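You operate a simulated robot arm through the tools that you are given. There is no shell and no other tool. Be economical: measure what you need, move in short steps, check, and stop when the job is done.

You run a simulated robot arm. Do the job below in one go: nothing can be reset, and whatever is moved stays where it is left.

## Task
Measure the green ball's wraps on the gauge and box it by size.
Fine: fill the notch, count, wind off; ball and bead in the box.

Only the result counts: the job must be done as asked and must still hold three seconds after the hand-in. Knocking over, shifting, dropping, spilling or breaking anything else fails it.

## Robot
A 7-joint arm with a two-finger parallel gripper, fixed in place. Base frame: the origin is at the foot of the arm, x ahead of it, y to its left, z up; the work surface is at about z = 746. Lengths are in mm, angles in degrees, forces in N, time in s.
With the tool pointing down near the work surface it reaches from about 340 to 760 mm from the base axis. Its first joint turns from -115.0 to 115.0 degrees. Payload 3.91 kg.
The TCP is the grasp point between the finger pads, 30 mm short of the fingertips. In the tool frame z runs along the fingers and y along their closing line. The gripper opens to 110 mm. The fingers are 20 mm wide and 10 mm thick; the gripper's body (48 by 112 mm) begins 55 mm behind the TCP.
Orientation is that of the tool frame in the base frame, as a unit quaternion [x, y, z, w]. With the fingers straight down and closing along the base's y, the tool's x points along the base's -x, its y along +y and its z along -z.

## Interface
- The arm moves only by the tool drive_tool. Its argument "motion" is a list of rows, each a list of 7 numbers: the opening in per cent of the stroke, from 0 (shut) to 100 (fully open), then the shift along the base's x, y, z in mm, then the turn, a rotation vector about the base's x, y, z in degrees. In form: [[fingers, x, y, z, rx, ry, rz], ...]. A call has 1 to 8 rows; each row shifts and turns the commanded pose from where the row before left it. Each row takes 0.2 s and may step no farther than 50 mm and 8.6 degrees from the row before; otherwise, or with a gripper value out of range, the whole call is refused. Where a pose cannot be reached the arm comes as near as it can. A force on the tool above 40 N (or 10 N above the force at the start of the call, whichever is more), or a blocked arm, ends the call early, and 0.2 s more pass. Each finger travels about 108 mm/s and halts on what it meets, pressing with about 45 N; the grip force reading is that of the motor and also rises with nothing between the fingers. The clock runs only during rows and for 0.2 s after the last one: add rows that do not move to give the fingers time. It gives the time, the measured TCP pose, the force on the tool (base axes), the opening and the grip force at its end, in the units of the frame above (readings bear some noise).
- Cameras (640 x 400 px; columns grow to the right, rows downward): "scene" is fixed at [399.1, -650.5, 1339.4]; the picture's right is [0.99, -0.11, 0.00], its down [-0.04, -0.35, -0.94] and it looks along [0.10, 0.93, -0.35] (base axes); focal length 348 px, centre (320, 200). "wrist" rides on the gripper at [72, 17, -103] in the tool frame; the picture's right is [-0.23, 0.97, 0.00], its down [-0.76, -0.18, -0.62] and it looks along [-0.61, -0.14, 0.78] (tool axes); focal length 222 px, centre (320, 200). There is no depth. A picture from a camera that has moved, and an enlarged one, comes with that camera's place and axes in the base frame and with its lens.
- camera(camera): a new picture of that camera. No time passes.
- move_column(by): slides the trunk up (or, below 0, down) by that many mm; the arm rides with it, the base frame stays. It gives what a move gives, with no picture.
- zoom(camera, box): a new picture of the part [left, top, right, bottom] of that camera's present view, enlarged. No time passes.
- hand_in(): hands the job in; it is judged then, once.

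Go step by step. Nothing tells you positions but the pictures and the camera data: compare them with the known pose of the tool, close in by small moves and look again before you grip or let go. The budget is 120 turns and 76 pictures, counting those below and the enlarged ones. Unless the task says otherwise, let go and move clear before handing in, and close with one line.

The tools are called by a JSON object that holds its "method" and its "body". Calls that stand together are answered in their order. drive_tool: Moves the arm, as the interface text tells. Its arguments: {"type":"object","properties":{"motion":{"type":"array","items":{"type":"array","items":{"type":"number"}}}},"required":["motion"]} The other tools are called the same way: move_column (by) slides the trunk up or down; camera (camera) takes a picture; zoom (camera, box) takes an enlarged picture of a part of a camera's view; hand_in () hands the job in.

At the start:

```text
t: 0.0
ee_pos: [267.3, 448.7, 1088.8]
ee_rot: [0.0, 1.0, 0.0, 0.001]
contact_force: [0.8, -0.5, 0.0]
opening: 109.9
grasp_force: 0.0
trunk travel left (down, up): [-650.0, 340.0]
```

scene: 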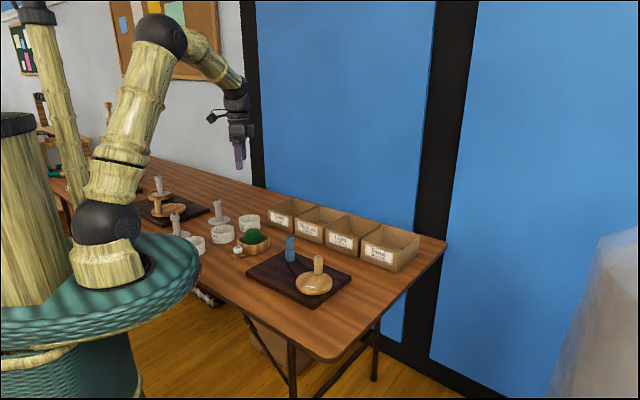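
wrist: 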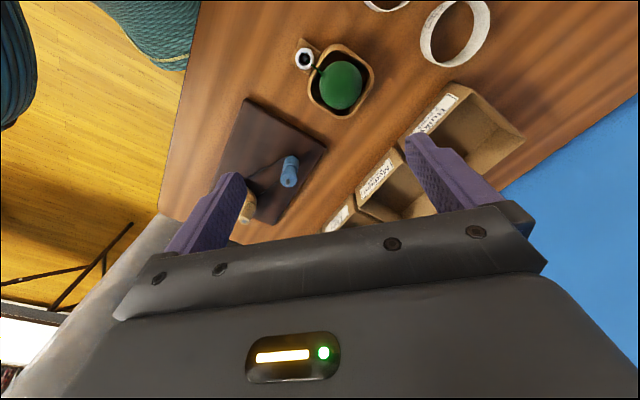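

I see a table with a dark board bearing a blue peg and a wooden crank-like disc, a green yarn ball in a small bowl with a bead on its tail, and four labelled boxes. I'll zoom in to read the details.

{"method": "zoom", "body": {"camera": "scene", "box": [220, 220, 360, 308]}}

{"method": "zoom", "body": {"camera": "scene", "box": [260, 190, 430, 280]}}

{"method": "zoom", "body": {"camera": "scene", "box": [120, 165, 270, 260]}}

{"method": "zoom", "body": {"camera": "wrist", "box": [220, 20, 400, 140]}}

{"method": "zoom", "body": {"camera": "scene", "box": [0, 0, 220, 140]}}

```text
4.55 times, centred on (290, 264) of scene
camera zoom: at [399.1, -650.5, 1339.4], right [0.99, -0.11, 0.0], down [-0.04, -0.35, -0.94], along [0.1, 0.93, -0.35], focal length 1581 px, centre (456, -91)
```

zoom: 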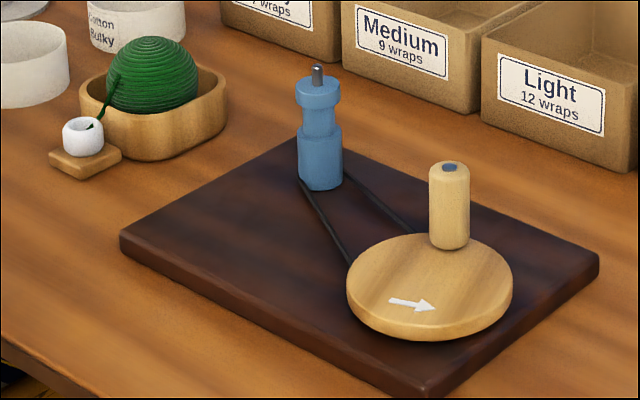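

```text
3.76 times, centred on (345, 235) of scene
camera zoom: at [399.1, -650.5, 1339.4], right [0.99, -0.11, 0.0], down [-0.04, -0.35, -0.94], along [0.1, 0.93, -0.35], focal length 1310 px, centre (226, 68)
```

zoom: 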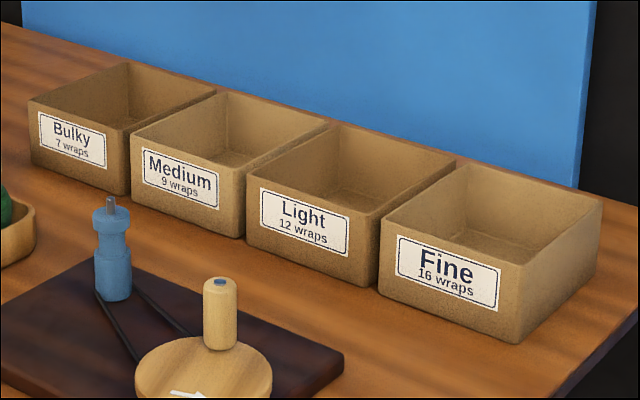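

```text
4.21 times, centred on (195, 212) of scene
camera zoom: at [399.1, -650.5, 1339.4], right [0.99, -0.11, 0.0], down [-0.04, -0.35, -0.94], along [0.1, 0.93, -0.35], focal length 1465 px, centre (846, 147)
```

zoom: 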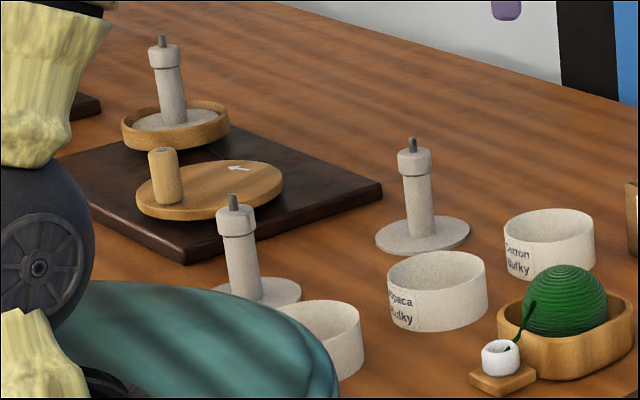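

```text
3.33 times, centred on (310, 80) of wrist
camera zoom: at [194.7, 465.6, 1192.5], right [0.23, 0.97, 0.0], down [0.76, -0.18, 0.62], along [0.61, -0.14, -0.78], focal length 740 px, centre (353, 600)
```

zoom: 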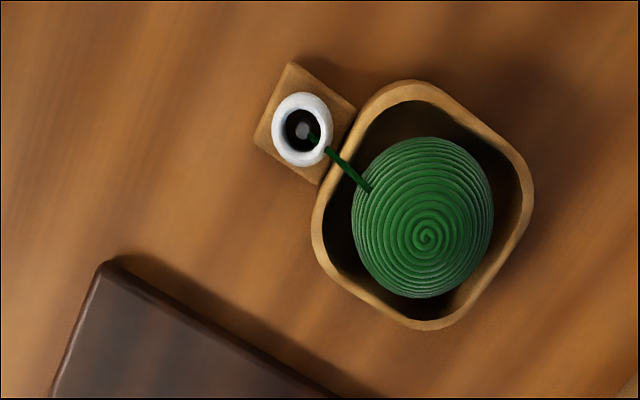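

```text
2.86 times, centred on (110, 70) of scene
camera zoom: at [399.1, -650.5, 1339.4], right [0.99, -0.11, 0.0], down [-0.04, -0.35, -0.94], along [0.1, 0.93, -0.35], focal length 994 px, centre (920, 571)
```

zoom: 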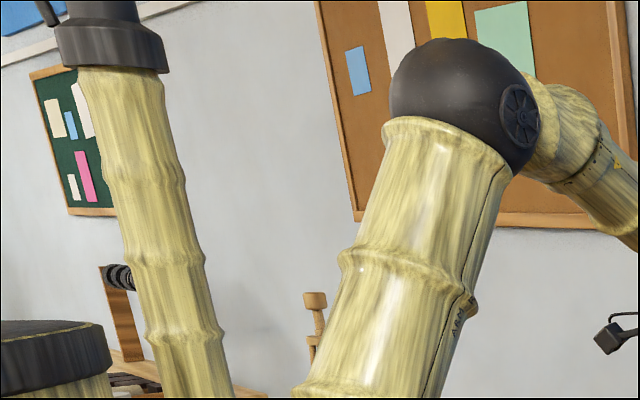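

The blue gauge has a notch, with a top pin for the bead, and it's belt-driven by the hand wheel (arrow = CCW). The bead is at about (234,430), the ball at (285,480), the gauge at (409,338), and the wheel at (470,164) with its knob at (486,192). I'll move over the board for a better look.

{"method": "drive_tool", "body": {"motion": [[100, 16, -30, -22, 0, 0, 0], [100, 16, -30, -22, 0, 0, 0], [100, 16, -30, -22, 0, 0, 0], [100, 15, -29, -23, 0, 0, 0]]}}

{"method": "camera", "body": {"camera": "wrist"}}

```text
t: 1.0
ee_pos: [330.9, 331.5, 1001.4]
ee_rot: [0.001, 1.0, 0.0, 0.0]
contact_force: [-0.6, 0.1, 0.9]
opening: 109.9
grasp_force: 0.0
trunk travel left (down, up): [-650.0, 340.0]
```

```text
68 pictures are left
camera wrist: at [258.5, 347.6, 1104.3], right [0.23, 0.97, 0.0], down [0.76, -0.18, 0.62], along [0.61, -0.14, -0.78], focal length 222 px, centre (320, 200)
```

wrist: 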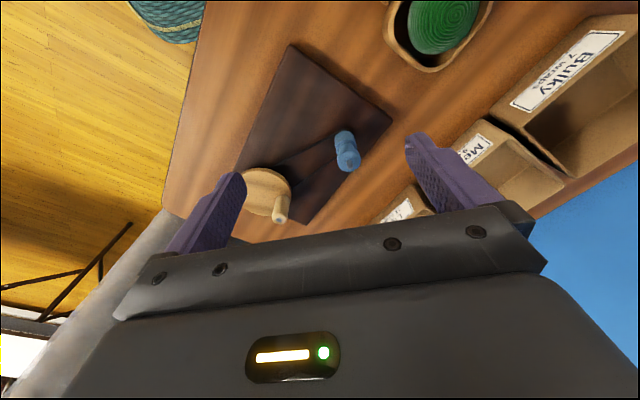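

The gauge and wheel are in view; I'll enlarge them to fix their positions.

{"method": "zoom", "body": {"camera": "wrist", "box": [220, 100, 400, 220]}}

```text
3.33 times, centred on (310, 160) of wrist
camera zoom: at [258.5, 347.6, 1104.3], right [0.23, 0.97, 0.0], down [0.76, -0.18, 0.62], along [0.61, -0.14, -0.78], focal length 740 px, centre (353, 333)
```

zoom: 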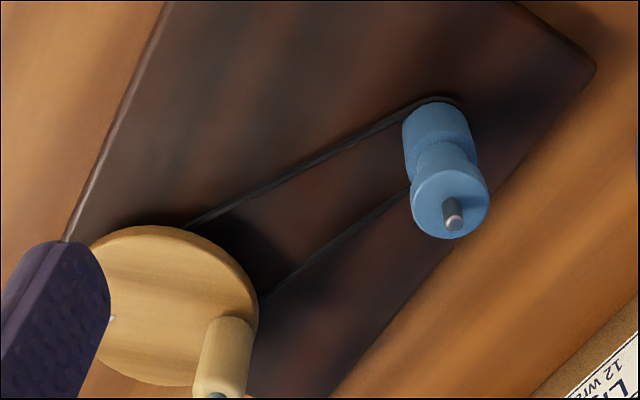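

Gauge pin tip is about (409,352,852), with a ~30 mm flange. Next I go above the bead, turning the tool 45° so the fingers close across the yarn direction and clear the bowl.

{"method": "drive_tool", "body": {"motion": [[60, -16, 16.5, -17, 0, 0, 7.5], [60, -16, 16.5, -17, 0, 0, 7.5], [60, -16, 16.5, -17, 0, 0, 7.5], [60, -16, 16.5, -17, 0, 0, 7.5], [60, -16, 16.5, -17, 0, 0, 7.5], [60, -16, 16.5, -17, 0, 0, 7.5]]}}

{"method": "camera", "body": {"camera": "wrist"}}

```text
t: 2.4
ee_pos: [233.8, 429.7, 897.2]
ee_rot: [-0.385, 0.923, 0.0, 0.0]
contact_force: [0.1, 0.8, 0.0]
opening: 66.2
grasp_force: 0.0
trunk travel left (down, up): [-650.0, 340.0]
```

```text
66 pictures are left
camera wrist: at [171.4, 390.9, 1000.8], right [-0.53, 0.85, 0.0], down [0.66, 0.41, 0.62], along [0.53, 0.33, -0.78], focal length 222 px, centre (320, 200)
```

wrist: 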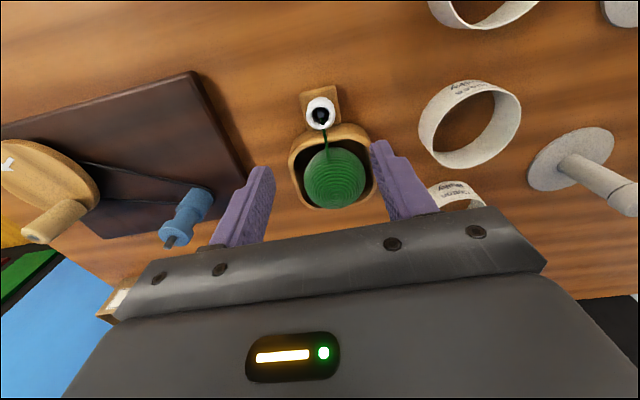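

{"method": "zoom", "body": {"camera": "wrist", "box": [270, 70, 390, 145]}}

{"method": "zoom", "body": {"camera": "scene", "box": [220, 215, 290, 259]}}

```text
5.33 times, centred on (330, 108) of wrist
camera zoom: at [171.4, 390.9, 1000.8], right [-0.53, 0.85, 0.0], down [0.66, 0.41, 0.62], along [0.53, 0.33, -0.78], focal length 1185 px, centre (267, 693)
```

zoom: 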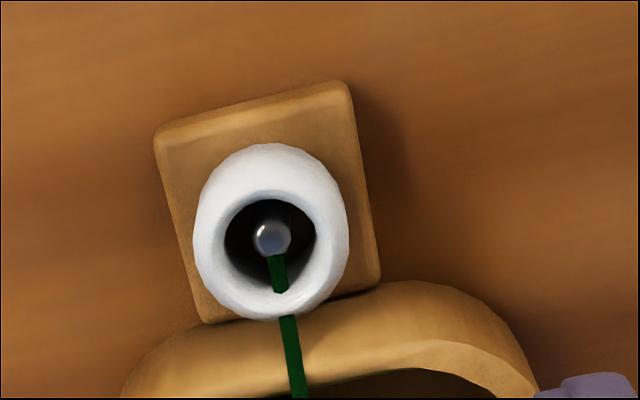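

```text
9.09 times, centred on (255, 237) of scene
camera zoom: at [399.1, -650.5, 1339.4], right [0.99, -0.11, 0.0], down [-0.04, -0.35, -0.94], along [0.1, 0.93, -0.35], focal length 3162 px, centre (911, -136)
```

zoom: 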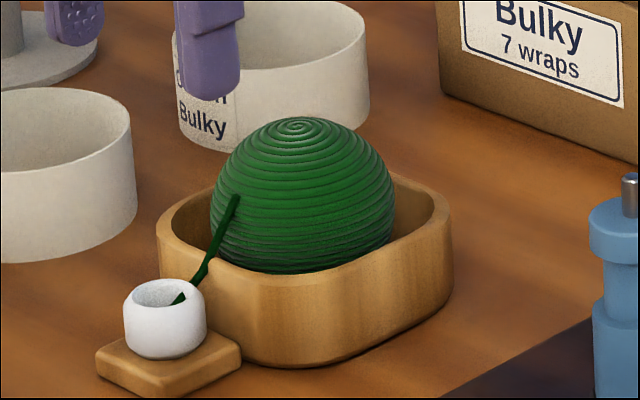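

Bead centre is about (231.5,429), spanning z≈756–777. I'll descend with the fingers open around it and stop just above to check.

{"method": "drive_tool", "body": {"motion": [[50, -2, -0.7, -40, 0, 0, 0], [50, 0, 0, -35, 0, 0, 0], [50, 0, 0, -12, 0, 0, 0], [50, 0, 0, 0, 0, 0, 0]]}}

{"method": "zoom", "body": {"camera": "wrist", "box": [200, 60, 460, 230]}}

{"method": "zoom", "body": {"camera": "scene", "box": [200, 205, 280, 260]}}

```text
t: 3.4
ee_pos: [230.9, 429.3, 811.0]
ee_rot: [-0.383, 0.924, 0.0, 0.0]
contact_force: [0.9, -0.2, 0.3]
opening: 55.2
grasp_force: 0.1
trunk travel left (down, up): [-650.0, 340.0]
```

```text
2.35 times, centred on (330, 145) of wrist
camera zoom: at [169.0, 389.2, 913.5], right [-0.53, 0.85, 0.0], down [0.66, 0.41, 0.62], along [0.53, 0.33, -0.78], focal length 523 px, centre (296, 329)
```

zoom: 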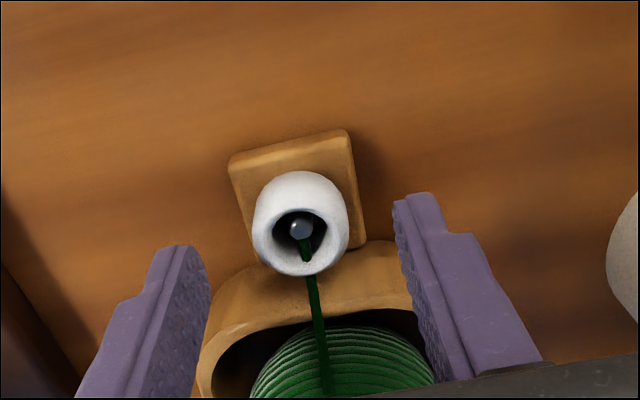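

```text
7.27 times, centred on (240, 232) of scene
camera zoom: at [399.1, -650.5, 1339.4], right [0.99, -0.11, 0.0], down [-0.04, -0.35, -0.94], along [0.1, 0.93, -0.35], focal length 2530 px, centre (902, -36)
```

zoom: 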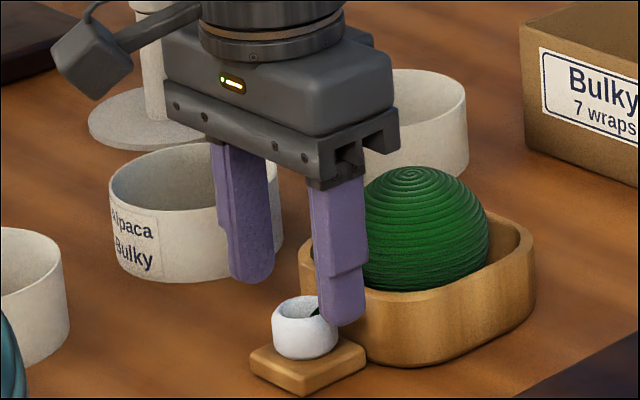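

The bead is centred between the fingers. I'll lower 20 mm and close on it.

{"method": "drive_tool", "body": {"motion": [[50, 0, 0, -12, 0, 0, 0], [50, 0, 0, -8, 0, 0, 0], [35, 0, 0, 0, 0, 0, 0], [20, 0, 0, 0, 0, 0, 0], [15, 0, 0, 0, 0, 0, 0], [15, 0, 0, 0, 0, 0, 0]]}}

{"method": "zoom", "body": {"camera": "wrist", "box": [200, 60, 460, 230]}}

```text
t: 4.8
ee_pos: [230.9, 428.7, 791.2]
ee_rot: [-0.383, 0.924, 0.001, 0.0]
contact_force: [-0.3, -0.2, -0.3]
opening: 25.3
grasp_force: 44.8
trunk travel left (down, up): [-650.0, 340.0]
```

```text
2.35 times, centred on (330, 145) of wrist
camera zoom: at [168.8, 389.0, 894.3], right [-0.53, 0.85, 0.0], down [0.66, 0.41, 0.62], along [0.53, 0.33, -0.78], focal length 523 px, centre (296, 329)
```

zoom: 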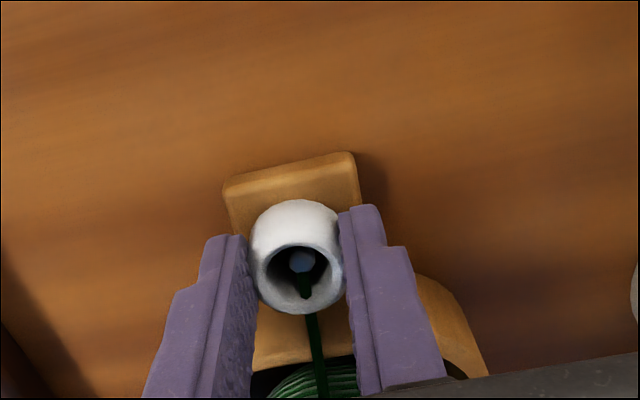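

Bead gripped (25 mm). I'll lift it gently and see how the yarn behaves.

{"method": "drive_tool", "body": {"motion": [[15, 0, 0, 20, 0, 0, 0], [15, 0, 0, 30, 0, 0, 0], [15, 0, 0, 35, 0, 0, 0], [15, 0, 0, 40, 0, 0, 0], [15, 0, 0, 0, 0, 0, 0]]}}

{"method": "zoom", "body": {"camera": "scene", "box": [200, 175, 310, 260]}}

```text
t: 6.0
ee_pos: [234.2, 429.6, 917.4]
ee_rot: [-0.383, 0.924, 0.0, 0.0]
contact_force: [0.0, 0.1, -0.6]
opening: 25.2
grasp_force: 44.7
trunk travel left (down, up): [-650.0, 340.0]
```

```text
4.71 times, centred on (255, 218) of scene
camera zoom: at [399.1, -650.5, 1339.4], right [0.99, -0.11, 0.0], down [-0.04, -0.35, -0.94], along [0.1, 0.93, -0.35], focal length 1637 px, centre (626, 118)
```

zoom: 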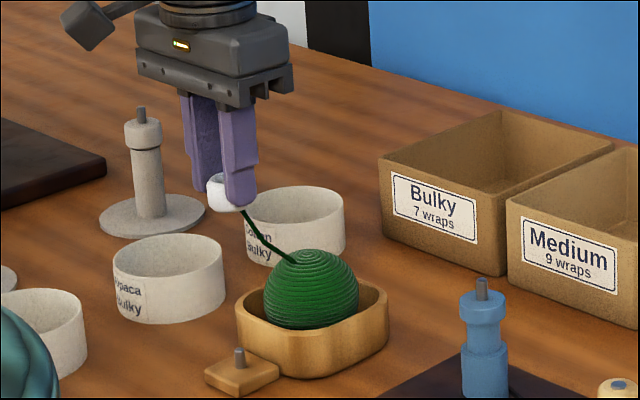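

The yarn just pays out. Now I carry the bead to above the gauge pin, turning the tool -90° so the fingers close across the yarn there.

{"method": "drive_tool", "body": {"motion": [[15, 14.6, -6.5, 0, 0, 0, -7.5], [15, 14.6, -6.5, 0, 0, 0, -7.5], [15, 14.6, -6.5, 0, 0, 0, -7.5], [15, 14.6, -6.5, 0, 0, 0, -7.5], [15, 14.6, -6.5, 0, 0, 0, -7.5], [15, 14.6, -6.5, 0, 0, 0, -7.5], [15, 14.6, -6.5, 0, 0, 0, -7.5], [15, 14.6, -6.5, 0, 0, 0, -7.5]]}}

{"method": "drive_tool", "body": {"motion": [[15, 14.6, -6.5, 0, 0, 0, -7.5], [15, 14.6, -6.5, 0, 0, 0, -7.5], [15, 14.6, -6.5, 0, 0, 0, -7.5], [15, 14.6, -6.5, 0, 0, 0, -7.5], [15, 0, 0, 0, 0, 0, 0]]}}

{"method": "camera", "body": {"camera": "wrist"}}

{"method": "zoom", "body": {"camera": "scene", "box": [220, 175, 360, 270]}}

```text
t: 7.8
ee_pos: [350.2, 376.1, 914.5]
ee_rot: [0.131, 0.991, 0.0, 0.0]
contact_force: [1.3, -0.5, -0.6]
opening: 25.2
grasp_force: 44.8
trunk travel left (down, up): [-650.0, 340.0]
```

```text
t: 9.0
ee_pos: [408.1, 352.3, 914.9]
ee_rot: [0.384, 0.923, 0.0, 0.0]
contact_force: [-0.3, 0.4, -0.2]
opening: 24.7
grasp_force: 44.6
trunk travel left (down, up): [-650.0, 340.0]
```

```text
59 pictures are left
camera wrist: at [369.0, 413.6, 1019.0], right [0.85, 0.53, 0.0], down [0.41, -0.66, 0.62], along [0.33, -0.53, -0.78], focal length 222 px, centre (320, 200)
```

wrist: 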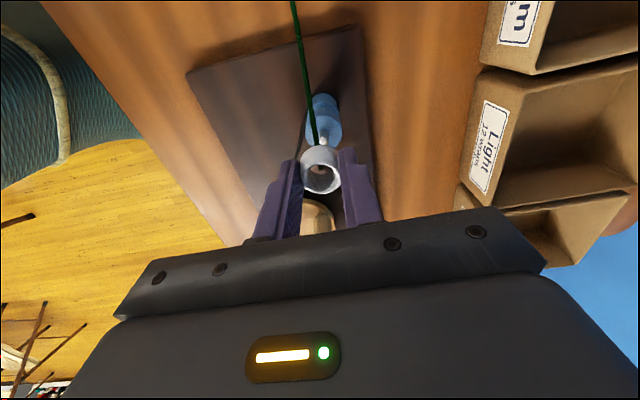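

```text
4.21 times, centred on (290, 222) of scene
camera zoom: at [399.1, -650.5, 1339.4], right [0.99, -0.11, 0.0], down [-0.04, -0.35, -0.94], along [0.1, 0.93, -0.35], focal length 1465 px, centre (446, 105)
```

zoom: 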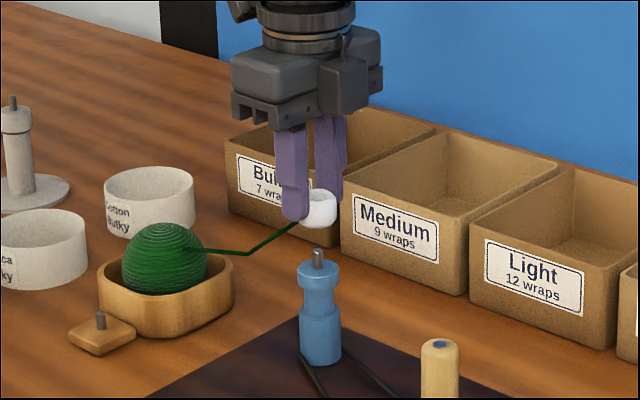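

{"method": "zoom", "body": {"camera": "wrist", "box": [260, 80, 380, 220]}}

```text
2.86 times, centred on (320, 150) of wrist
camera zoom: at [369.0, 413.6, 1019.0], right [0.85, 0.53, 0.0], down [0.41, -0.66, 0.62], along [0.33, -0.53, -0.78], focal length 635 px, centre (320, 343)
```

zoom: 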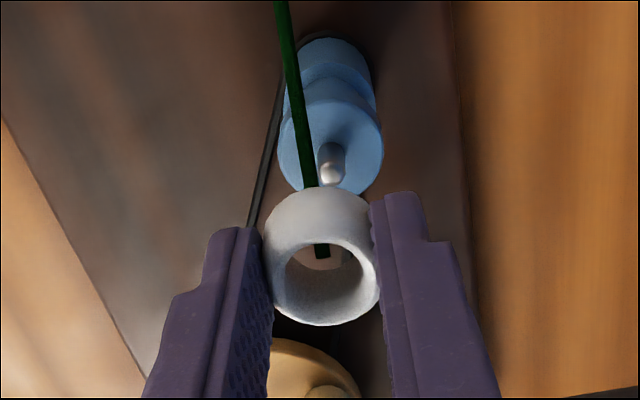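

Bead and pin nearly align; bead may sit a few mm toward -y. I'll lower to just above the pin and compare again.

{"method": "drive_tool", "body": {"motion": [[15, 0, 2, -12, 0, 0, 0], [15, 0, 0, -8, 0, 0, 0], [15, 0, 0, 0, 0, 0, 0]]}}

{"method": "zoom", "body": {"camera": "wrist", "box": [270, 90, 370, 200]}}

{"method": "zoom", "body": {"camera": "scene", "box": [270, 205, 310, 245]}}

```text
t: 9.8
ee_pos: [407.9, 353.1, 897.2]
ee_rot: [0.382, 0.924, 0.0, 0.0]
contact_force: [0.1, -0.6, -0.9]
opening: 25.1
grasp_force: 45.2
trunk travel left (down, up): [-650.0, 340.0]
```

```text
3.64 times, centred on (320, 145) of wrist
camera zoom: at [368.4, 415.2, 1000.2], right [0.85, 0.53, 0.0], down [0.41, -0.66, 0.62], along [0.33, -0.53, -0.78], focal length 808 px, centre (320, 400)
```

zoom: 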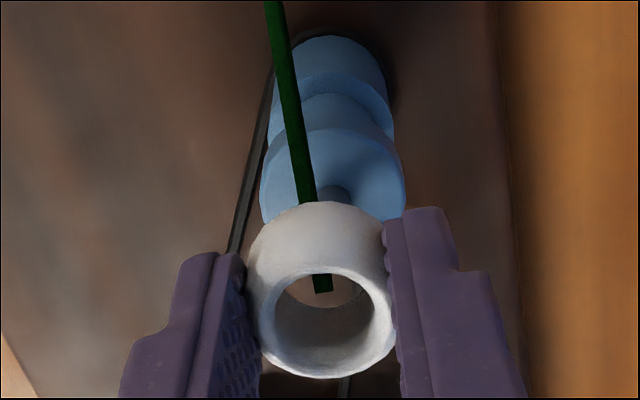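

```text
10.00 times, centred on (290, 225) of scene
camera zoom: at [399.1, -650.5, 1339.4], right [0.99, -0.11, 0.0], down [-0.04, -0.35, -0.94], along [0.1, 0.93, -0.35], focal length 3479 px, centre (620, -50)
```

zoom: 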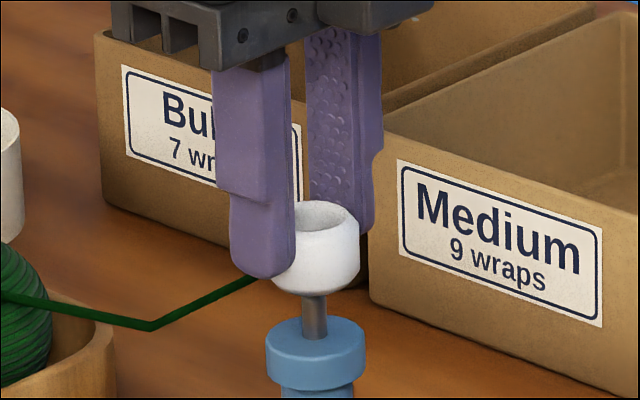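

Estimated bead centre is (410,349.7) against the pin at (410.7,353.6). I'll shift about 4 mm in y, then lower a little and watch the force.

{"method": "drive_tool", "body": {"motion": [[15, 1, 3.7, 0, 0, 0, 0], [15, 0, 0, 0, 0, 0, 0], [15, 0, 0, -5, 0, 0, 0], [15, 0, 0, -3, 0, 0, 0], [15, 0, 0, 0, 0, 0, 0]]}}

{"method": "zoom", "body": {"camera": "wrist", "box": [270, 90, 370, 200]}}

{"method": "zoom", "body": {"camera": "scene", "box": [270, 205, 310, 245]}}

```text
t: 11.0
ee_pos: [407.9, 356.5, 888.5]
ee_rot: [0.383, 0.924, 0.0, -0.001]
contact_force: [-0.6, 0.3, 0.3]
opening: 25.1
grasp_force: 44.7
trunk travel left (down, up): [-650.0, 340.0]
```

```text
3.64 times, centred on (320, 145) of wrist
camera zoom: at [368.8, 418.7, 991.8], right [0.85, 0.53, 0.0], down [0.41, -0.66, 0.62], along [0.33, -0.53, -0.78], focal length 808 px, centre (320, 400)
```

zoom: 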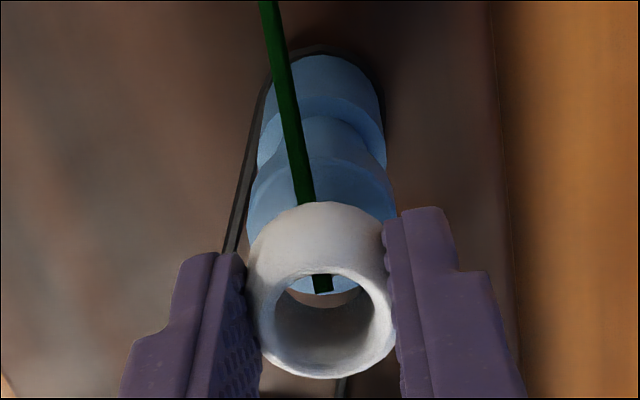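

```text
10.00 times, centred on (290, 225) of scene
camera zoom: at [399.1, -650.5, 1339.4], right [0.99, -0.11, 0.0], down [-0.04, -0.35, -0.94], along [0.1, 0.93, -0.35], focal length 3479 px, centre (620, -50)
```

zoom: 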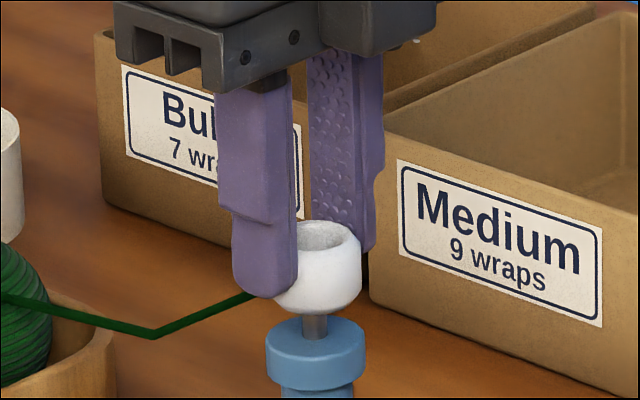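

Projections agree with the pin under the hole. I'll continue down in small steps.

{"method": "drive_tool", "body": {"motion": [[15, -0.3, 0.8, -3, 0, 0, 0], [15, 0, 0, -3, 0, 0, 0], [15, 0, 0, 0, 0, 0, 0]]}}

{"method": "zoom", "body": {"camera": "wrist", "box": [270, 90, 370, 200]}}

{"method": "zoom", "body": {"camera": "scene", "box": [270, 205, 310, 245]}}

```text
t: 11.8
ee_pos: [407.4, 356.7, 882.4]
ee_rot: [0.383, 0.924, 0.0, 0.001]
contact_force: [0.0, 0.1, 0.7]
opening: 25.1
grasp_force: 45.1
trunk travel left (down, up): [-650.0, 340.0]
```

```text
3.64 times, centred on (320, 145) of wrist
camera zoom: at [368.1, 419.5, 985.9], right [0.85, 0.53, 0.0], down [0.41, -0.66, 0.62], along [0.33, -0.53, -0.78], focal length 808 px, centre (320, 400)
```

zoom: 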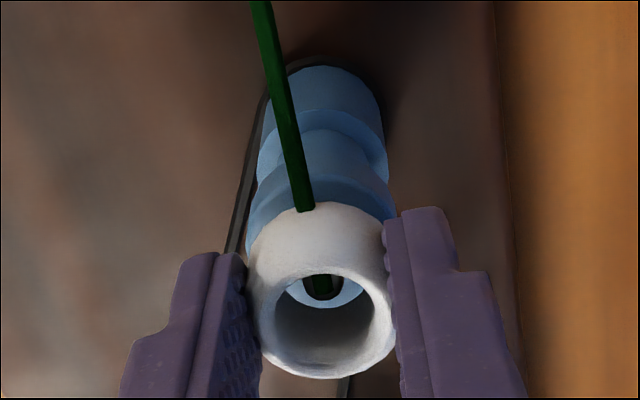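

```text
10.00 times, centred on (290, 225) of scene
camera zoom: at [399.1, -650.5, 1339.4], right [0.99, -0.11, 0.0], down [-0.04, -0.35, -0.94], along [0.1, 0.93, -0.35], focal length 3479 px, centre (620, -50)
```

zoom: 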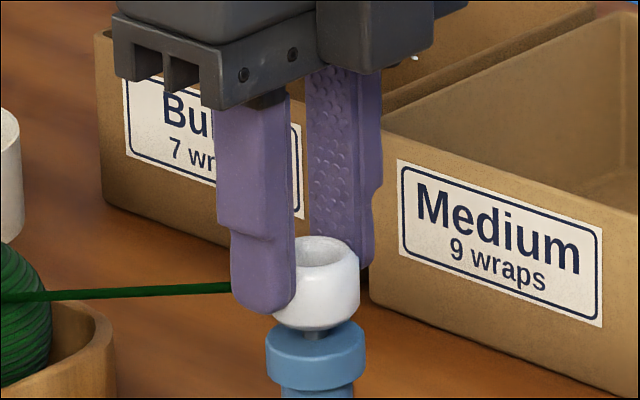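

The pin is now visible inside the hole. I'll lower the bead the rest of the way onto the flange.

{"method": "drive_tool", "body": {"motion": [[15, 0, 0, -3, 0, 0, 0], [15, 0, 0, -2, 0, 0, 0], [15, 0, 0, 0, 0, 0, 0]]}}

{"method": "zoom", "body": {"camera": "scene", "box": [270, 205, 310, 245]}}

```text
t: 12.6
ee_pos: [408.6, 357.2, 877.0]
ee_rot: [0.383, 0.924, 0.0, -0.001]
contact_force: [-1.0, 0.8, 0.1]
opening: 25.2
grasp_force: 44.9
trunk travel left (down, up): [-650.0, 340.0]
```

```text
10.00 times, centred on (290, 225) of scene
camera zoom: at [399.1, -650.5, 1339.4], right [0.99, -0.11, 0.0], down [-0.04, -0.35, -0.94], along [0.1, 0.93, -0.35], focal length 3479 px, centre (620, -50)
```

zoom: 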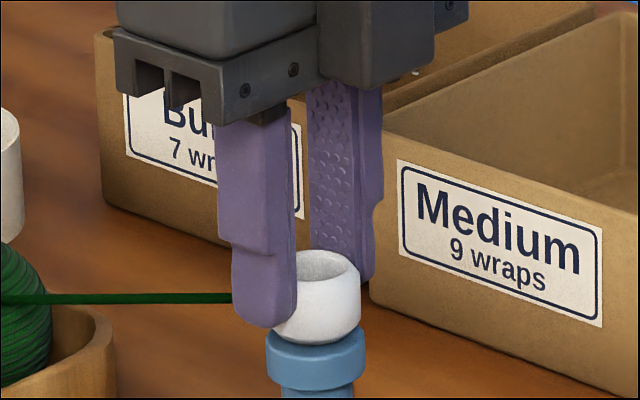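

Almost seated. One more mm or so, then release and rise.

{"method": "drive_tool", "body": {"motion": [[15, 0, 0, -1.5, 0, 0, 0], [15, 0, 0, 0, 0, 0, 0], [26, 0, 0, 0, 0, 0, 0], [32, 0, 0, 0, 0, 0, 0], [42, 0, 0, 0, 0, 0, 0], [42, 0, 0, 0, 0, 0, 0]]}}

{"method": "zoom", "body": {"camera": "wrist", "box": [250, 80, 390, 200]}}

{"method": "zoom", "body": {"camera": "scene", "box": [240, 205, 310, 255]}}

```text
t: 14.0
ee_pos: [408.0, 357.0, 876.1]
ee_rot: [0.382, 0.924, 0.0, 0.0]
contact_force: [0.9, -0.3, 0.1]
opening: 46.0
grasp_force: 0.1
trunk travel left (down, up): [-650.0, 340.0]
```

```text
3.33 times, centred on (320, 140) of wrist
camera zoom: at [368.3, 419.4, 979.5], right [0.85, 0.53, 0.0], down [0.41, -0.66, 0.62], along [0.33, -0.53, -0.78], focal length 740 px, centre (320, 400)
```

zoom: 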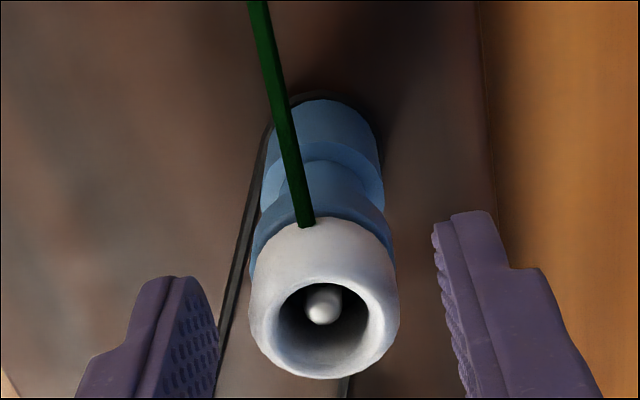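

```text
8.00 times, centred on (275, 230) of scene
camera zoom: at [399.1, -650.5, 1339.4], right [0.99, -0.11, 0.0], down [-0.04, -0.35, -0.94], along [0.1, 0.93, -0.35], focal length 2783 px, centre (680, -40)
```

zoom: 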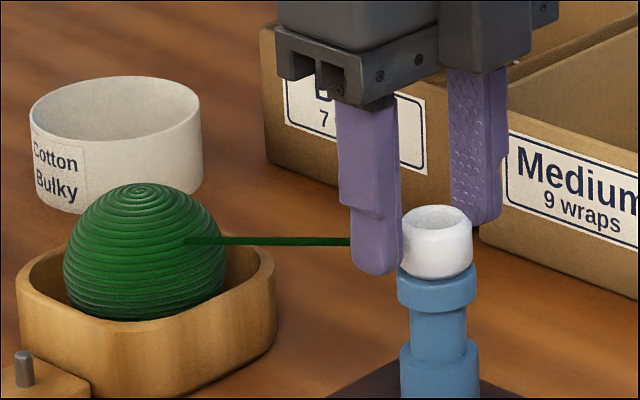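

Bead is seated on the pin with yarn attached. I'll rise clear and move over to view the wheel and knob, turning back to neutral yaw.

{"method": "drive_tool", "body": {"motion": [[45, 0, 0, 20, 0, 0, 0], [45, 0, 0, 30, 0, 0, 0], [45, 0, 0, 30, 0, 0, 0], [45, 0, -30, 0, 0, 0, 7.5], [45, 5, -35, 0, 0, 0, 7.5], [45, 5, -35, 0, 0, 0, 7.5], [45, 5, -35, 0, 0, 0, 7.5], [45, 5, -15, 0, 0, 0, 7.5]]}}

{"method": "drive_tool", "body": {"motion": [[45, 0, 0, 0, 0, 0, 7.5], [45, 0, 0, 0, 0, 0, 0]]}}

{"method": "zoom", "body": {"camera": "wrist", "box": [220, 80, 420, 220]}}

{"method": "zoom", "body": {"camera": "scene", "box": [240, 205, 350, 305]}}

```text
t: 15.8
ee_pos: [427.4, 205.7, 955.0]
ee_rot: [0.063, 0.998, -0.001, 0.001]
contact_force: [-0.3, 0.1, 1.5]
opening: 49.5
grasp_force: 0.0
trunk travel left (down, up): [-650.0, 340.0]
```

```text
t: 16.4
ee_pos: [429.2, 207.0, 955.6]
ee_rot: [-0.001, 1.0, -0.001, 0.0]
contact_force: [-0.2, 0.1, -0.2]
opening: 49.2
grasp_force: 0.1
trunk travel left (down, up): [-650.0, 340.0]
```

```text
2.86 times, centred on (320, 150) of wrist
camera zoom: at [356.0, 222.4, 1059.5], right [0.23, 0.97, 0.0], down [0.76, -0.18, 0.62], along [0.61, -0.14, -0.78], focal length 635 px, centre (320, 343)
```

zoom: 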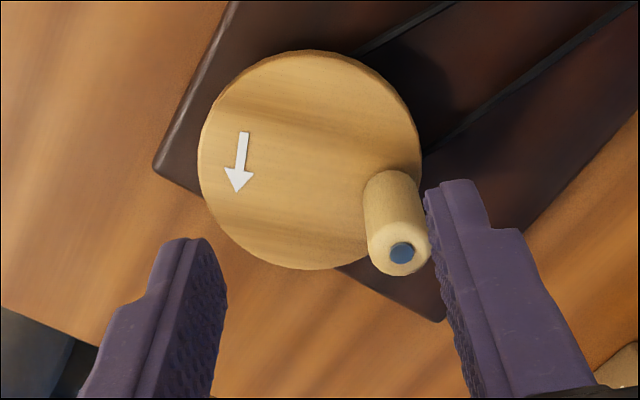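

```text
4.00 times, centred on (295, 255) of scene
camera zoom: at [399.1, -650.5, 1339.4], right [0.99, -0.11, 0.0], down [-0.04, -0.35, -0.94], along [0.1, 0.93, -0.35], focal length 1392 px, centre (420, -20)
```

zoom: 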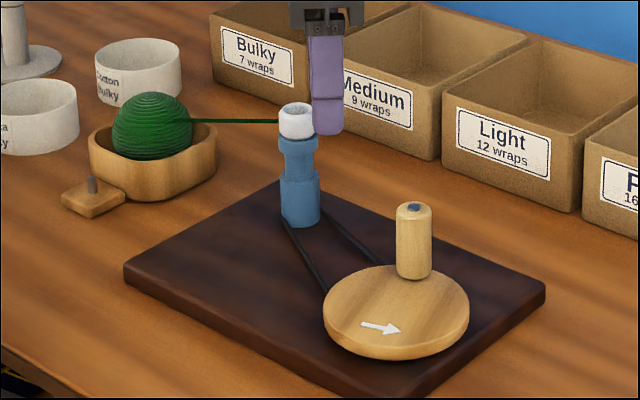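

Knob top looks to be about (490,225,838), wheel centre about (470,191), radius ~39. I'll move above the knob and check.

{"method": "drive_tool", "body": {"motion": [[50, 20, 6, -10, 0, 0, 0], [50, 20, 6, -20, 0, 0, 0], [50, 21, 6, -25, 0, 0, 0], [50, 0, 0, -15, 0, 0, 0], [50, 0, 0, 0, 0, 0, 0]]}}

{"method": "zoom", "body": {"camera": "wrist", "box": [220, 60, 420, 220]}}

{"method": "zoom", "body": {"camera": "scene", "box": [270, 215, 360, 305]}}

```text
t: 17.6
ee_pos: [489.4, 225.0, 884.5]
ee_rot: [0.0, 1.0, 0.0, 0.0]
contact_force: [0.5, -0.4, 0.3]
opening: 55.0
grasp_force: 0.0
trunk travel left (down, up): [-650.0, 340.0]
```

```text
2.50 times, centred on (320, 140) of wrist
camera zoom: at [416.3, 241.8, 987.8], right [0.23, 0.97, 0.0], down [0.76, -0.18, 0.62], along [0.61, -0.14, -0.78], focal length 555 px, centre (320, 350)
```

zoom: 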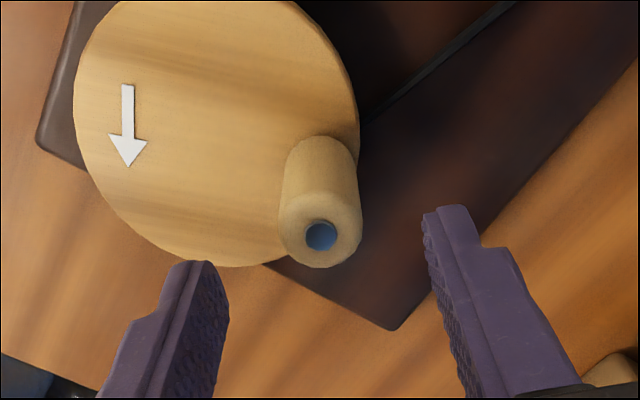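

```text
4.44 times, centred on (315, 260) of scene
camera zoom: at [399.1, -650.5, 1339.4], right [0.99, -0.11, 0.0], down [-0.04, -0.35, -0.94], along [0.1, 0.93, -0.35], focal length 1546 px, centre (342, -67)
```

zoom: 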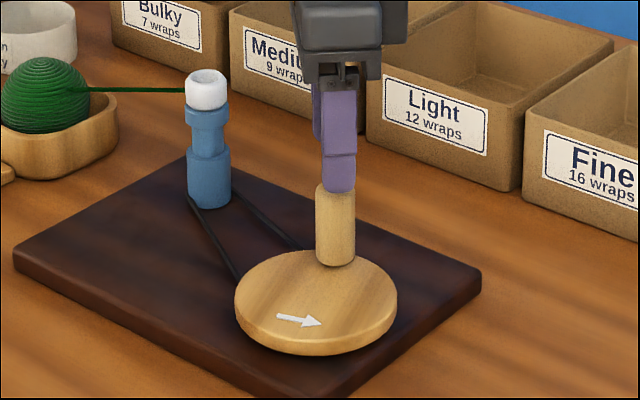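

Aligned over the knob. Descending to grip it around its middle.

{"method": "drive_tool", "body": {"motion": [[50, 1, 0, -20, 0, 0, 0], [50, 0, 0, -20, 0, 0, 0], [50, 0, 0, -12, 0, 0, 0], [35, 0, 0, 0, 0, 0, 0], [20, 0, 0, 0, 0, 0, 0], [18, 0, 0, 0, 0, 0, 0], [18, 0, 0, 0, 0, 0, 0]]}}

{"method": "zoom", "body": {"camera": "wrist", "box": [220, 60, 420, 220]}}

{"method": "zoom", "body": {"camera": "scene", "box": [270, 215, 360, 305]}}

```text
t: 19.2
ee_pos: [489.2, 226.6, 833.9]
ee_rot: [0.0, 1.0, 0.0, 0.0]
contact_force: [0.8, 1.9, 0.9]
opening: 25.5
grasp_force: 44.9
trunk travel left (down, up): [-650.0, 340.0]
```

```text
2.50 times, centred on (320, 140) of wrist
camera zoom: at [417.1, 241.6, 937.2], right [0.23, 0.97, 0.0], down [0.76, -0.18, 0.62], along [0.61, -0.14, -0.78], focal length 555 px, centre (320, 350)
```

zoom: 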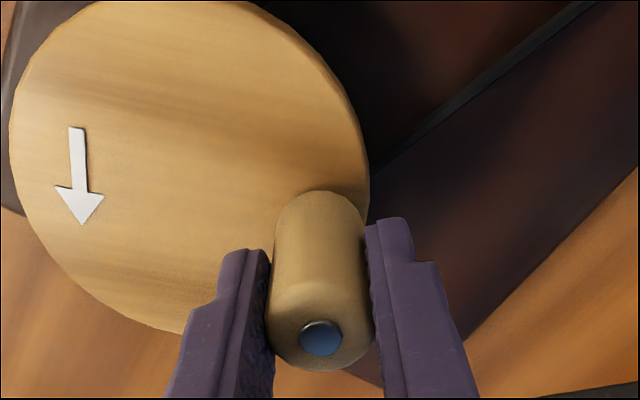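

```text
4.44 times, centred on (315, 260) of scene
camera zoom: at [399.1, -650.5, 1339.4], right [0.99, -0.11, 0.0], down [-0.04, -0.35, -0.94], along [0.1, 0.93, -0.35], focal length 1546 px, centre (342, -67)
```

zoom: 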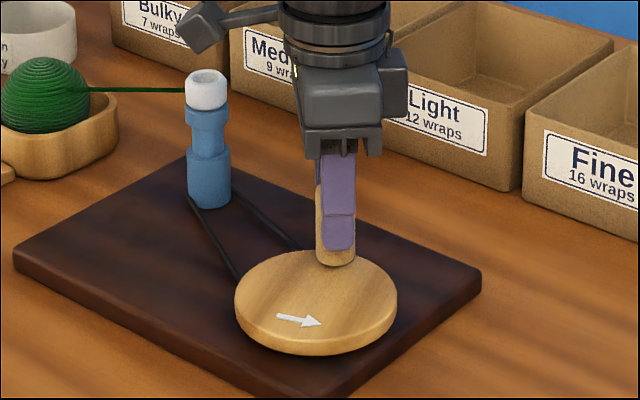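

Knob gripped. I'll start turning CCW (as the arrow says) with a short arc to check the wheel centre and forces.

{"method": "drive_tool", "body": {"motion": [[18, -13.2, 5.3, 0, 0, 0, 0], [18, -14.2, 0.5, 0, 0, 0, 0], [18, -13.5, -4.4, 0, 0, 0, 0], [18, 0, 0, 0, 0, 0, 0]]}}

{"method": "zoom", "body": {"camera": "scene", "box": [270, 215, 360, 305]}}

{"method": "zoom", "body": {"camera": "wrist", "box": [220, 60, 420, 220]}}

```text
t: 20.2
ee_pos: [451.7, 222.2, 832.9]
ee_rot: [0.001, 1.0, 0.001, 0.002]
contact_force: [17.4, -24.1, 21.8]
opening: 25.6
grasp_force: 44.8
trunk travel left (down, up): [-650.0, 340.0]
```

```text
4.44 times, centred on (315, 260) of scene
camera zoom: at [399.1, -650.5, 1339.4], right [0.99, -0.11, 0.0], down [-0.04, -0.35, -0.94], along [0.1, 0.93, -0.35], focal length 1546 px, centre (342, -67)
```

zoom: 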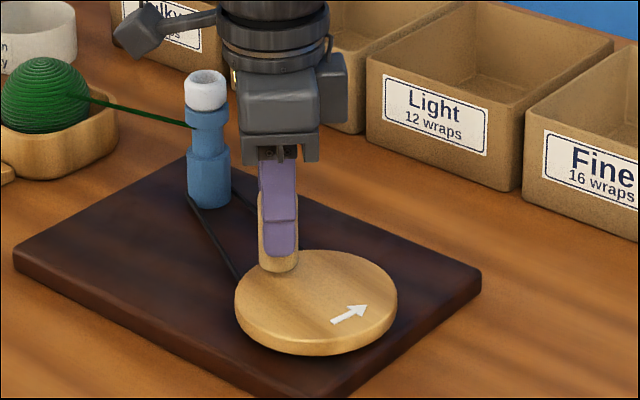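

```text
2.50 times, centred on (320, 140) of wrist
camera zoom: at [379.0, 238.6, 936.9], right [0.23, 0.97, 0.0], down [0.76, -0.18, 0.63], along [0.61, -0.14, -0.78], focal length 555 px, centre (320, 350)
```

zoom: 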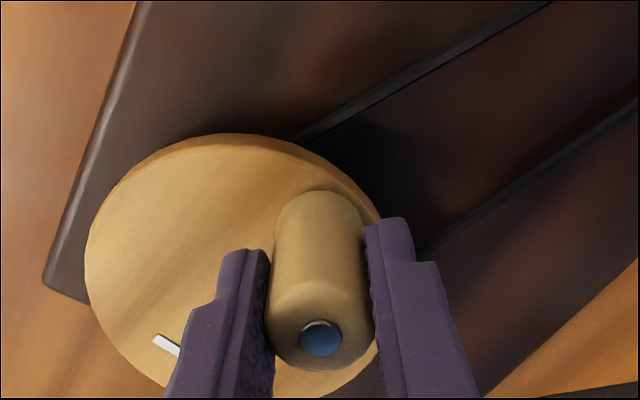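

The wheel turns and the yarn has caught in the notch; the inward force shows my radius was a bit large. Correcting to centre ≈(473,191.5), r≈37.5 and continuing.

{"method": "drive_tool", "body": {"motion": [[18, -6, -15, 0, 0, 0, 0], [18, -5.5, -11.8, 0, 0, 0, 0], [18, -1.2, -13, 0, 0, 0, 0], [18, 0, 0, 0, 0, 0, 0]]}}

```text
t: 21.2
ee_pos: [434.5, 187.0, 833.8]
ee_rot: [0.0, 1.0, 0.001, 0.0]
contact_force: [7.3, 1.1, 9.8]
opening: 25.2
grasp_force: 45.0
trunk travel left (down, up): [-650.0, 340.0]
```

Three points fit centre (474.5,189.5), r≈40. Continuing with that circle.

{"method": "drive_tool", "body": {"motion": [[18, 2.4, -13.8, 0, 0, 0, 0], [18, 8.6, -12.8, 0, 0, 0, 0], [18, 12.8, -8.6, 0, 0, 0, 0], [18, 15.1, -3.0, 0, 0, 0, 0], [18, 0, 0, 0, 0, 0, 0]]}}

{"method": "zoom", "body": {"camera": "scene", "box": [250, 215, 350, 305]}}

```text
t: 22.4
ee_pos: [474.0, 152.7, 833.1]
ee_rot: [-0.001, 1.0, 0.0, 0.001]
contact_force: [-0.7, 30.0, 11.7]
opening: 25.3
grasp_force: 44.3
trunk travel left (down, up): [-650.0, 340.0]
```

```text
4.44 times, centred on (300, 260) of scene
camera zoom: at [399.1, -650.5, 1339.4], right [0.99, -0.11, 0.0], down [-0.04, -0.35, -0.94], along [0.1, 0.93, -0.35], focal length 1546 px, centre (409, -67)
```

zoom: 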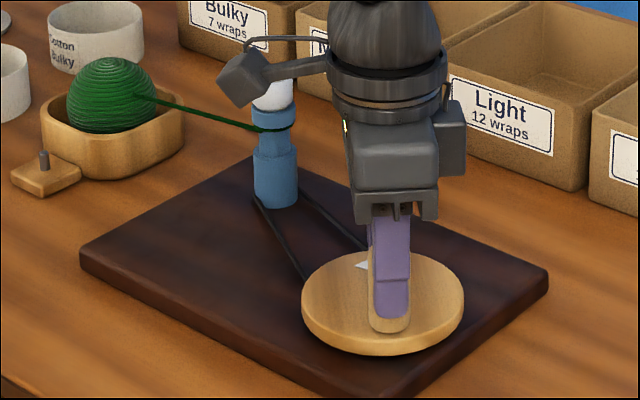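

First wrap is laid. Refit centre (472.8,191), r≈38; continuing CCW half a turn.

{"method": "drive_tool", "body": {"motion": [[18, 12.8, 5.9, 0, 0, 0, 0], [18, 12.4, 8.2, 0, 0, 0, 0], [18, 8.2, 12.4, 0, 0, 0, 0], [18, 2.9, 14.5, 0, 0, 0, 0], [18, 0, 0, 0, 0, 0, 0]]}}

{"method": "drive_tool", "body": {"motion": [[18, -2.9, 14.5, 0, 0, 0, 0], [18, -8.2, 12.4, 0, 0, 0, 0], [18, -12.4, 8.2, 0, 0, 0, 0], [18, -14.5, 2.9, 0, 0, 0, 0], [18, 0, 0, 0, 0, 0, 0]]}}

{"method": "zoom", "body": {"camera": "scene", "box": [250, 215, 350, 305]}}

```text
t: 23.6
ee_pos: [510.1, 189.0, 834.2]
ee_rot: [0.0, 1.0, -0.001, -0.001]
contact_force: [-5.8, -0.5, 1.1]
opening: 25.4
grasp_force: 44.9
trunk travel left (down, up): [-650.0, 340.0]
```

```text
t: 24.8
ee_pos: [473.9, 228.9, 833.7]
ee_rot: [-0.001, 1.0, 0.0, -0.001]
contact_force: [0.2, 3.3, -4.1]
opening: 25.0
grasp_force: 44.9
trunk travel left (down, up): [-650.0, 340.0]
```

```text
4.44 times, centred on (300, 260) of scene
camera zoom: at [399.1, -650.5, 1339.4], right [0.99, -0.11, 0.0], down [-0.04, -0.35, -0.94], along [0.1, 0.93, -0.35], focal length 1546 px, centre (409, -67)
```

zoom: 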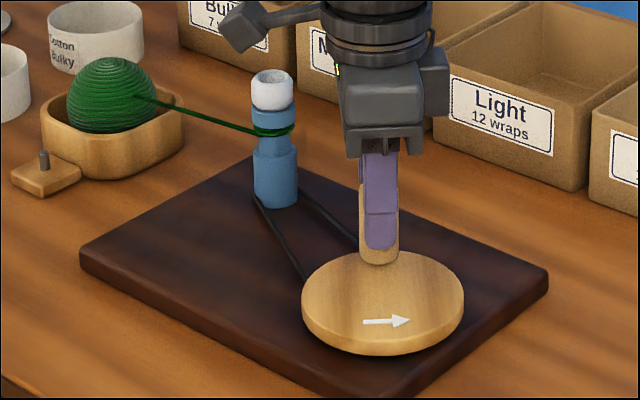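

Forces are small now: the circle is right. I'll zoom on the notch to see wraps so far.

{"method": "zoom", "body": {"camera": "scene", "box": [278, 225, 302, 265]}}

```text
10.00 times, centred on (290, 245) of scene
camera zoom: at [399.1, -650.5, 1339.4], right [0.99, -0.11, 0.0], down [-0.04, -0.35, -0.94], along [0.1, 0.93, -0.35], focal length 3479 px, centre (620, -250)
```

zoom: 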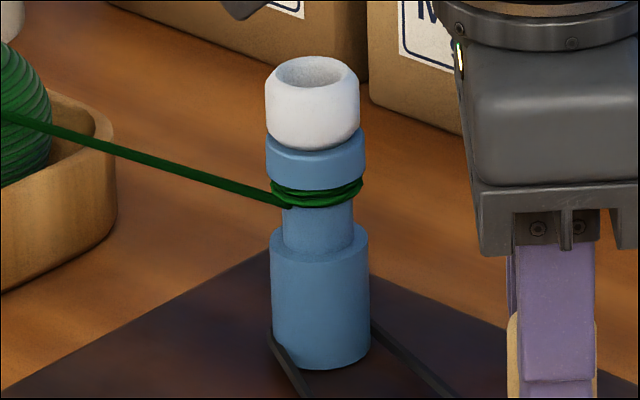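

About two wraps fill roughly a third. Continuing one more turn, in half-turn calls.

{"method": "drive_tool", "body": {"motion": [[18, -14.5, -2.9, 0, 0, 0, 0], [18, -12.4, -8.2, 0, 0, 0, 0], [18, -8.2, -12.4, 0, 0, 0, 0], [18, -2.9, -14.5, 0, 0, 0, 0], [18, 2.9, -14.5, 0, 0, 0, 0], [18, 8.2, -12.4, 0, 0, 0, 0], [18, 12.4, -8.2, 0, 0, 0, 0], [18, 14.5, -2.9, 0, 0, 0, 0]]}}

{"method": "drive_tool", "body": {"motion": [[18, 14.5, 2.9, 0, 0, 0, 0], [18, 12.4, 8.2, 0, 0, 0, 0], [18, 8.2, 12.4, 0, 0, 0, 0], [18, 2.9, 14.5, 0, 0, 0, 0], [18, -2.9, 14.5, 0, 0, 0, 0], [18, -8.2, 12.4, 0, 0, 0, 0], [18, -12.4, 8.2, 0, 0, 0, 0], [18, -14.5, 2.9, 0, 0, 0, 0]]}}

{"method": "zoom", "body": {"camera": "scene", "box": [278, 225, 302, 265]}}

```text
t: 26.6
ee_pos: [475.1, 152.9, 833.2]
ee_rot: [0.0, 1.0, 0.0, 0.0]
contact_force: [-0.7, 2.9, -2.2]
opening: 25.5
grasp_force: 44.8
trunk travel left (down, up): [-650.0, 340.0]
```

```text
t: 28.4
ee_pos: [473.6, 228.7, 834.2]
ee_rot: [0.0, 1.0, 0.0, -0.001]
contact_force: [0.6, 0.5, 8.4]
opening: 25.4
grasp_force: 44.7
trunk travel left (down, up): [-650.0, 340.0]
```

```text
10.00 times, centred on (290, 245) of scene
camera zoom: at [399.1, -650.5, 1339.4], right [0.99, -0.11, 0.0], down [-0.04, -0.35, -0.94], along [0.1, 0.93, -0.35], focal length 3479 px, centre (620, -250)
```

zoom: 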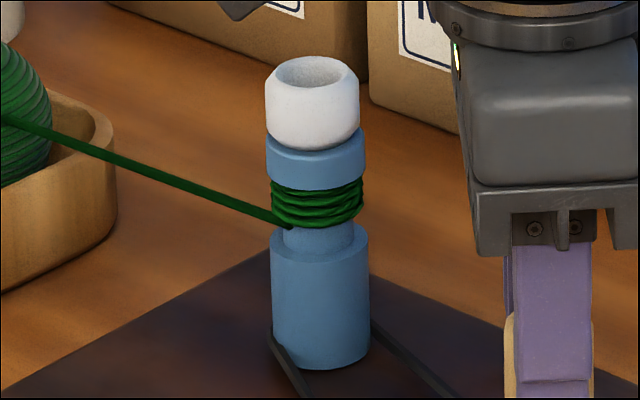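

The band grows ~20 px per turn, with roughly one more turn of space. Adding half a turn, then checking.

{"method": "drive_tool", "body": {"motion": [[18, -14.5, -2.9, 0, 0, 0, 0], [18, -12.4, -8.2, 0, 0, 0, 0], [18, -8.2, -12.4, 0, 0, 0, 0], [18, -2.9, -14.5, 0, 0, 0, 0], [18, 2.9, -14.5, 0, 0, 0, 0], [18, 8.2, -12.4, 0, 0, 0, 0], [18, 12.4, -8.2, 0, 0, 0, 0], [18, 14.5, -2.9, 0, 0, 0, 0]]}}

{"method": "zoom", "body": {"camera": "scene", "box": [278, 225, 302, 265]}}

```text
t: 30.2
ee_pos: [474.1, 153.0, 833.1]
ee_rot: [-0.001, 1.0, 0.001, 0.0]
contact_force: [0.0, 11.1, 0.4]
opening: 25.1
grasp_force: 45.1
trunk travel left (down, up): [-650.0, 340.0]
```

```text
10.00 times, centred on (290, 245) of scene
camera zoom: at [399.1, -650.5, 1339.4], right [0.99, -0.11, 0.0], down [-0.04, -0.35, -0.94], along [0.1, 0.93, -0.35], focal length 3479 px, centre (620, -250)
```

zoom: 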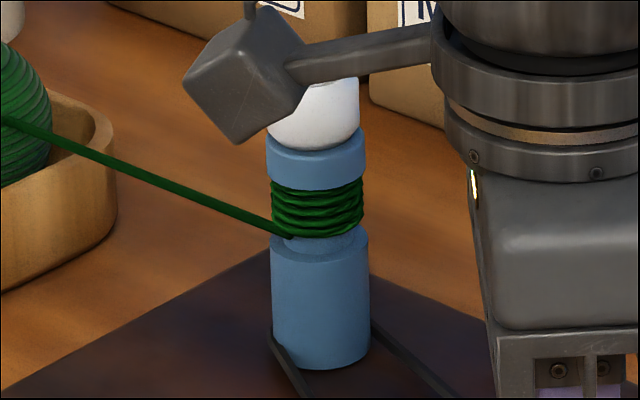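

Nearly full. Another half turn gently in quarter steps.

{"method": "drive_tool", "body": {"motion": [[18, 14.5, 2.9, 0, 0, 0, 0], [18, 12.4, 8.2, 0, 0, 0, 0], [18, 8.2, 12.4, 0, 0, 0, 0], [18, 2.9, 14.5, 0, 0, 0, 0], [18, 0, 0, 0, 0, 0, 0]]}}

{"method": "zoom", "body": {"camera": "scene", "box": [278, 225, 302, 265]}}

```text
t: 31.4
ee_pos: [511.5, 191.7, 832.8]
ee_rot: [0.0, 1.0, 0.0, 0.001]
contact_force: [-1.1, 0.2, 9.1]
opening: 25.3
grasp_force: 44.9
trunk travel left (down, up): [-650.0, 340.0]
```

```text
10.00 times, centred on (290, 245) of scene
camera zoom: at [399.1, -650.5, 1339.4], right [0.99, -0.11, 0.0], down [-0.04, -0.35, -0.94], along [0.1, 0.93, -0.35], focal length 3479 px, centre (620, -250)
```

zoom: 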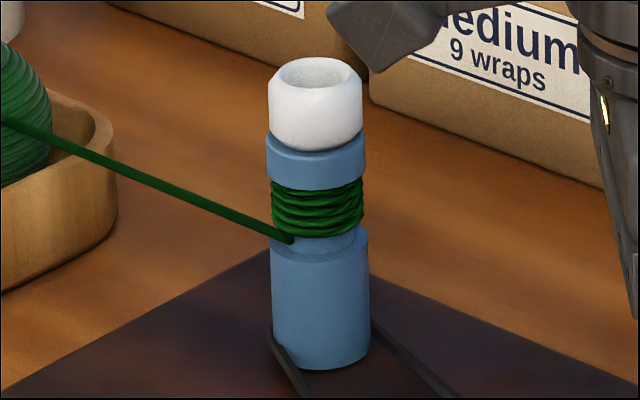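

{"method": "drive_tool", "body": {"motion": [[18, -2.9, 14.5, 0, 0, 0, 0], [18, -8.2, 12.4, 0, 0, 0, 0], [18, -12.4, 8.2, 0, 0, 0, 0], [18, -14.5, 2.9, 0, 0, 0, 0], [18, 0, 0, 0, 0, 0, 0]]}}

{"method": "zoom", "body": {"camera": "scene", "box": [278, 225, 302, 265]}}

```text
t: 32.6
ee_pos: [472.3, 229.3, 831.7]
ee_rot: [-0.001, 1.0, 0.0, 0.001]
contact_force: [0.3, 8.0, 18.3]
opening: 25.3
grasp_force: 44.7
trunk travel left (down, up): [-650.0, 340.0]
```

```text
10.00 times, centred on (290, 245) of scene
camera zoom: at [399.1, -650.5, 1339.4], right [0.99, -0.11, 0.0], down [-0.04, -0.35, -0.94], along [0.1, 0.93, -0.35], focal length 3479 px, centre (620, -250)
```

zoom: 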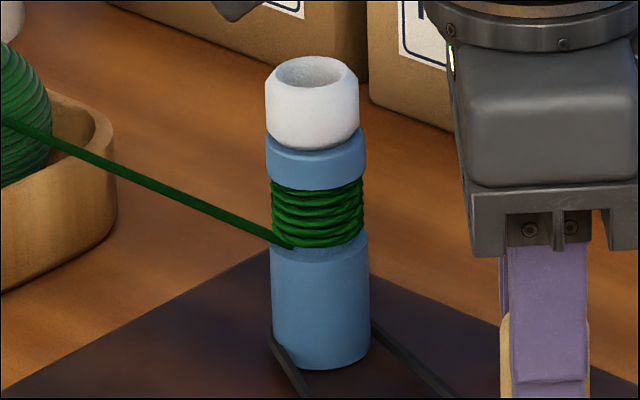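

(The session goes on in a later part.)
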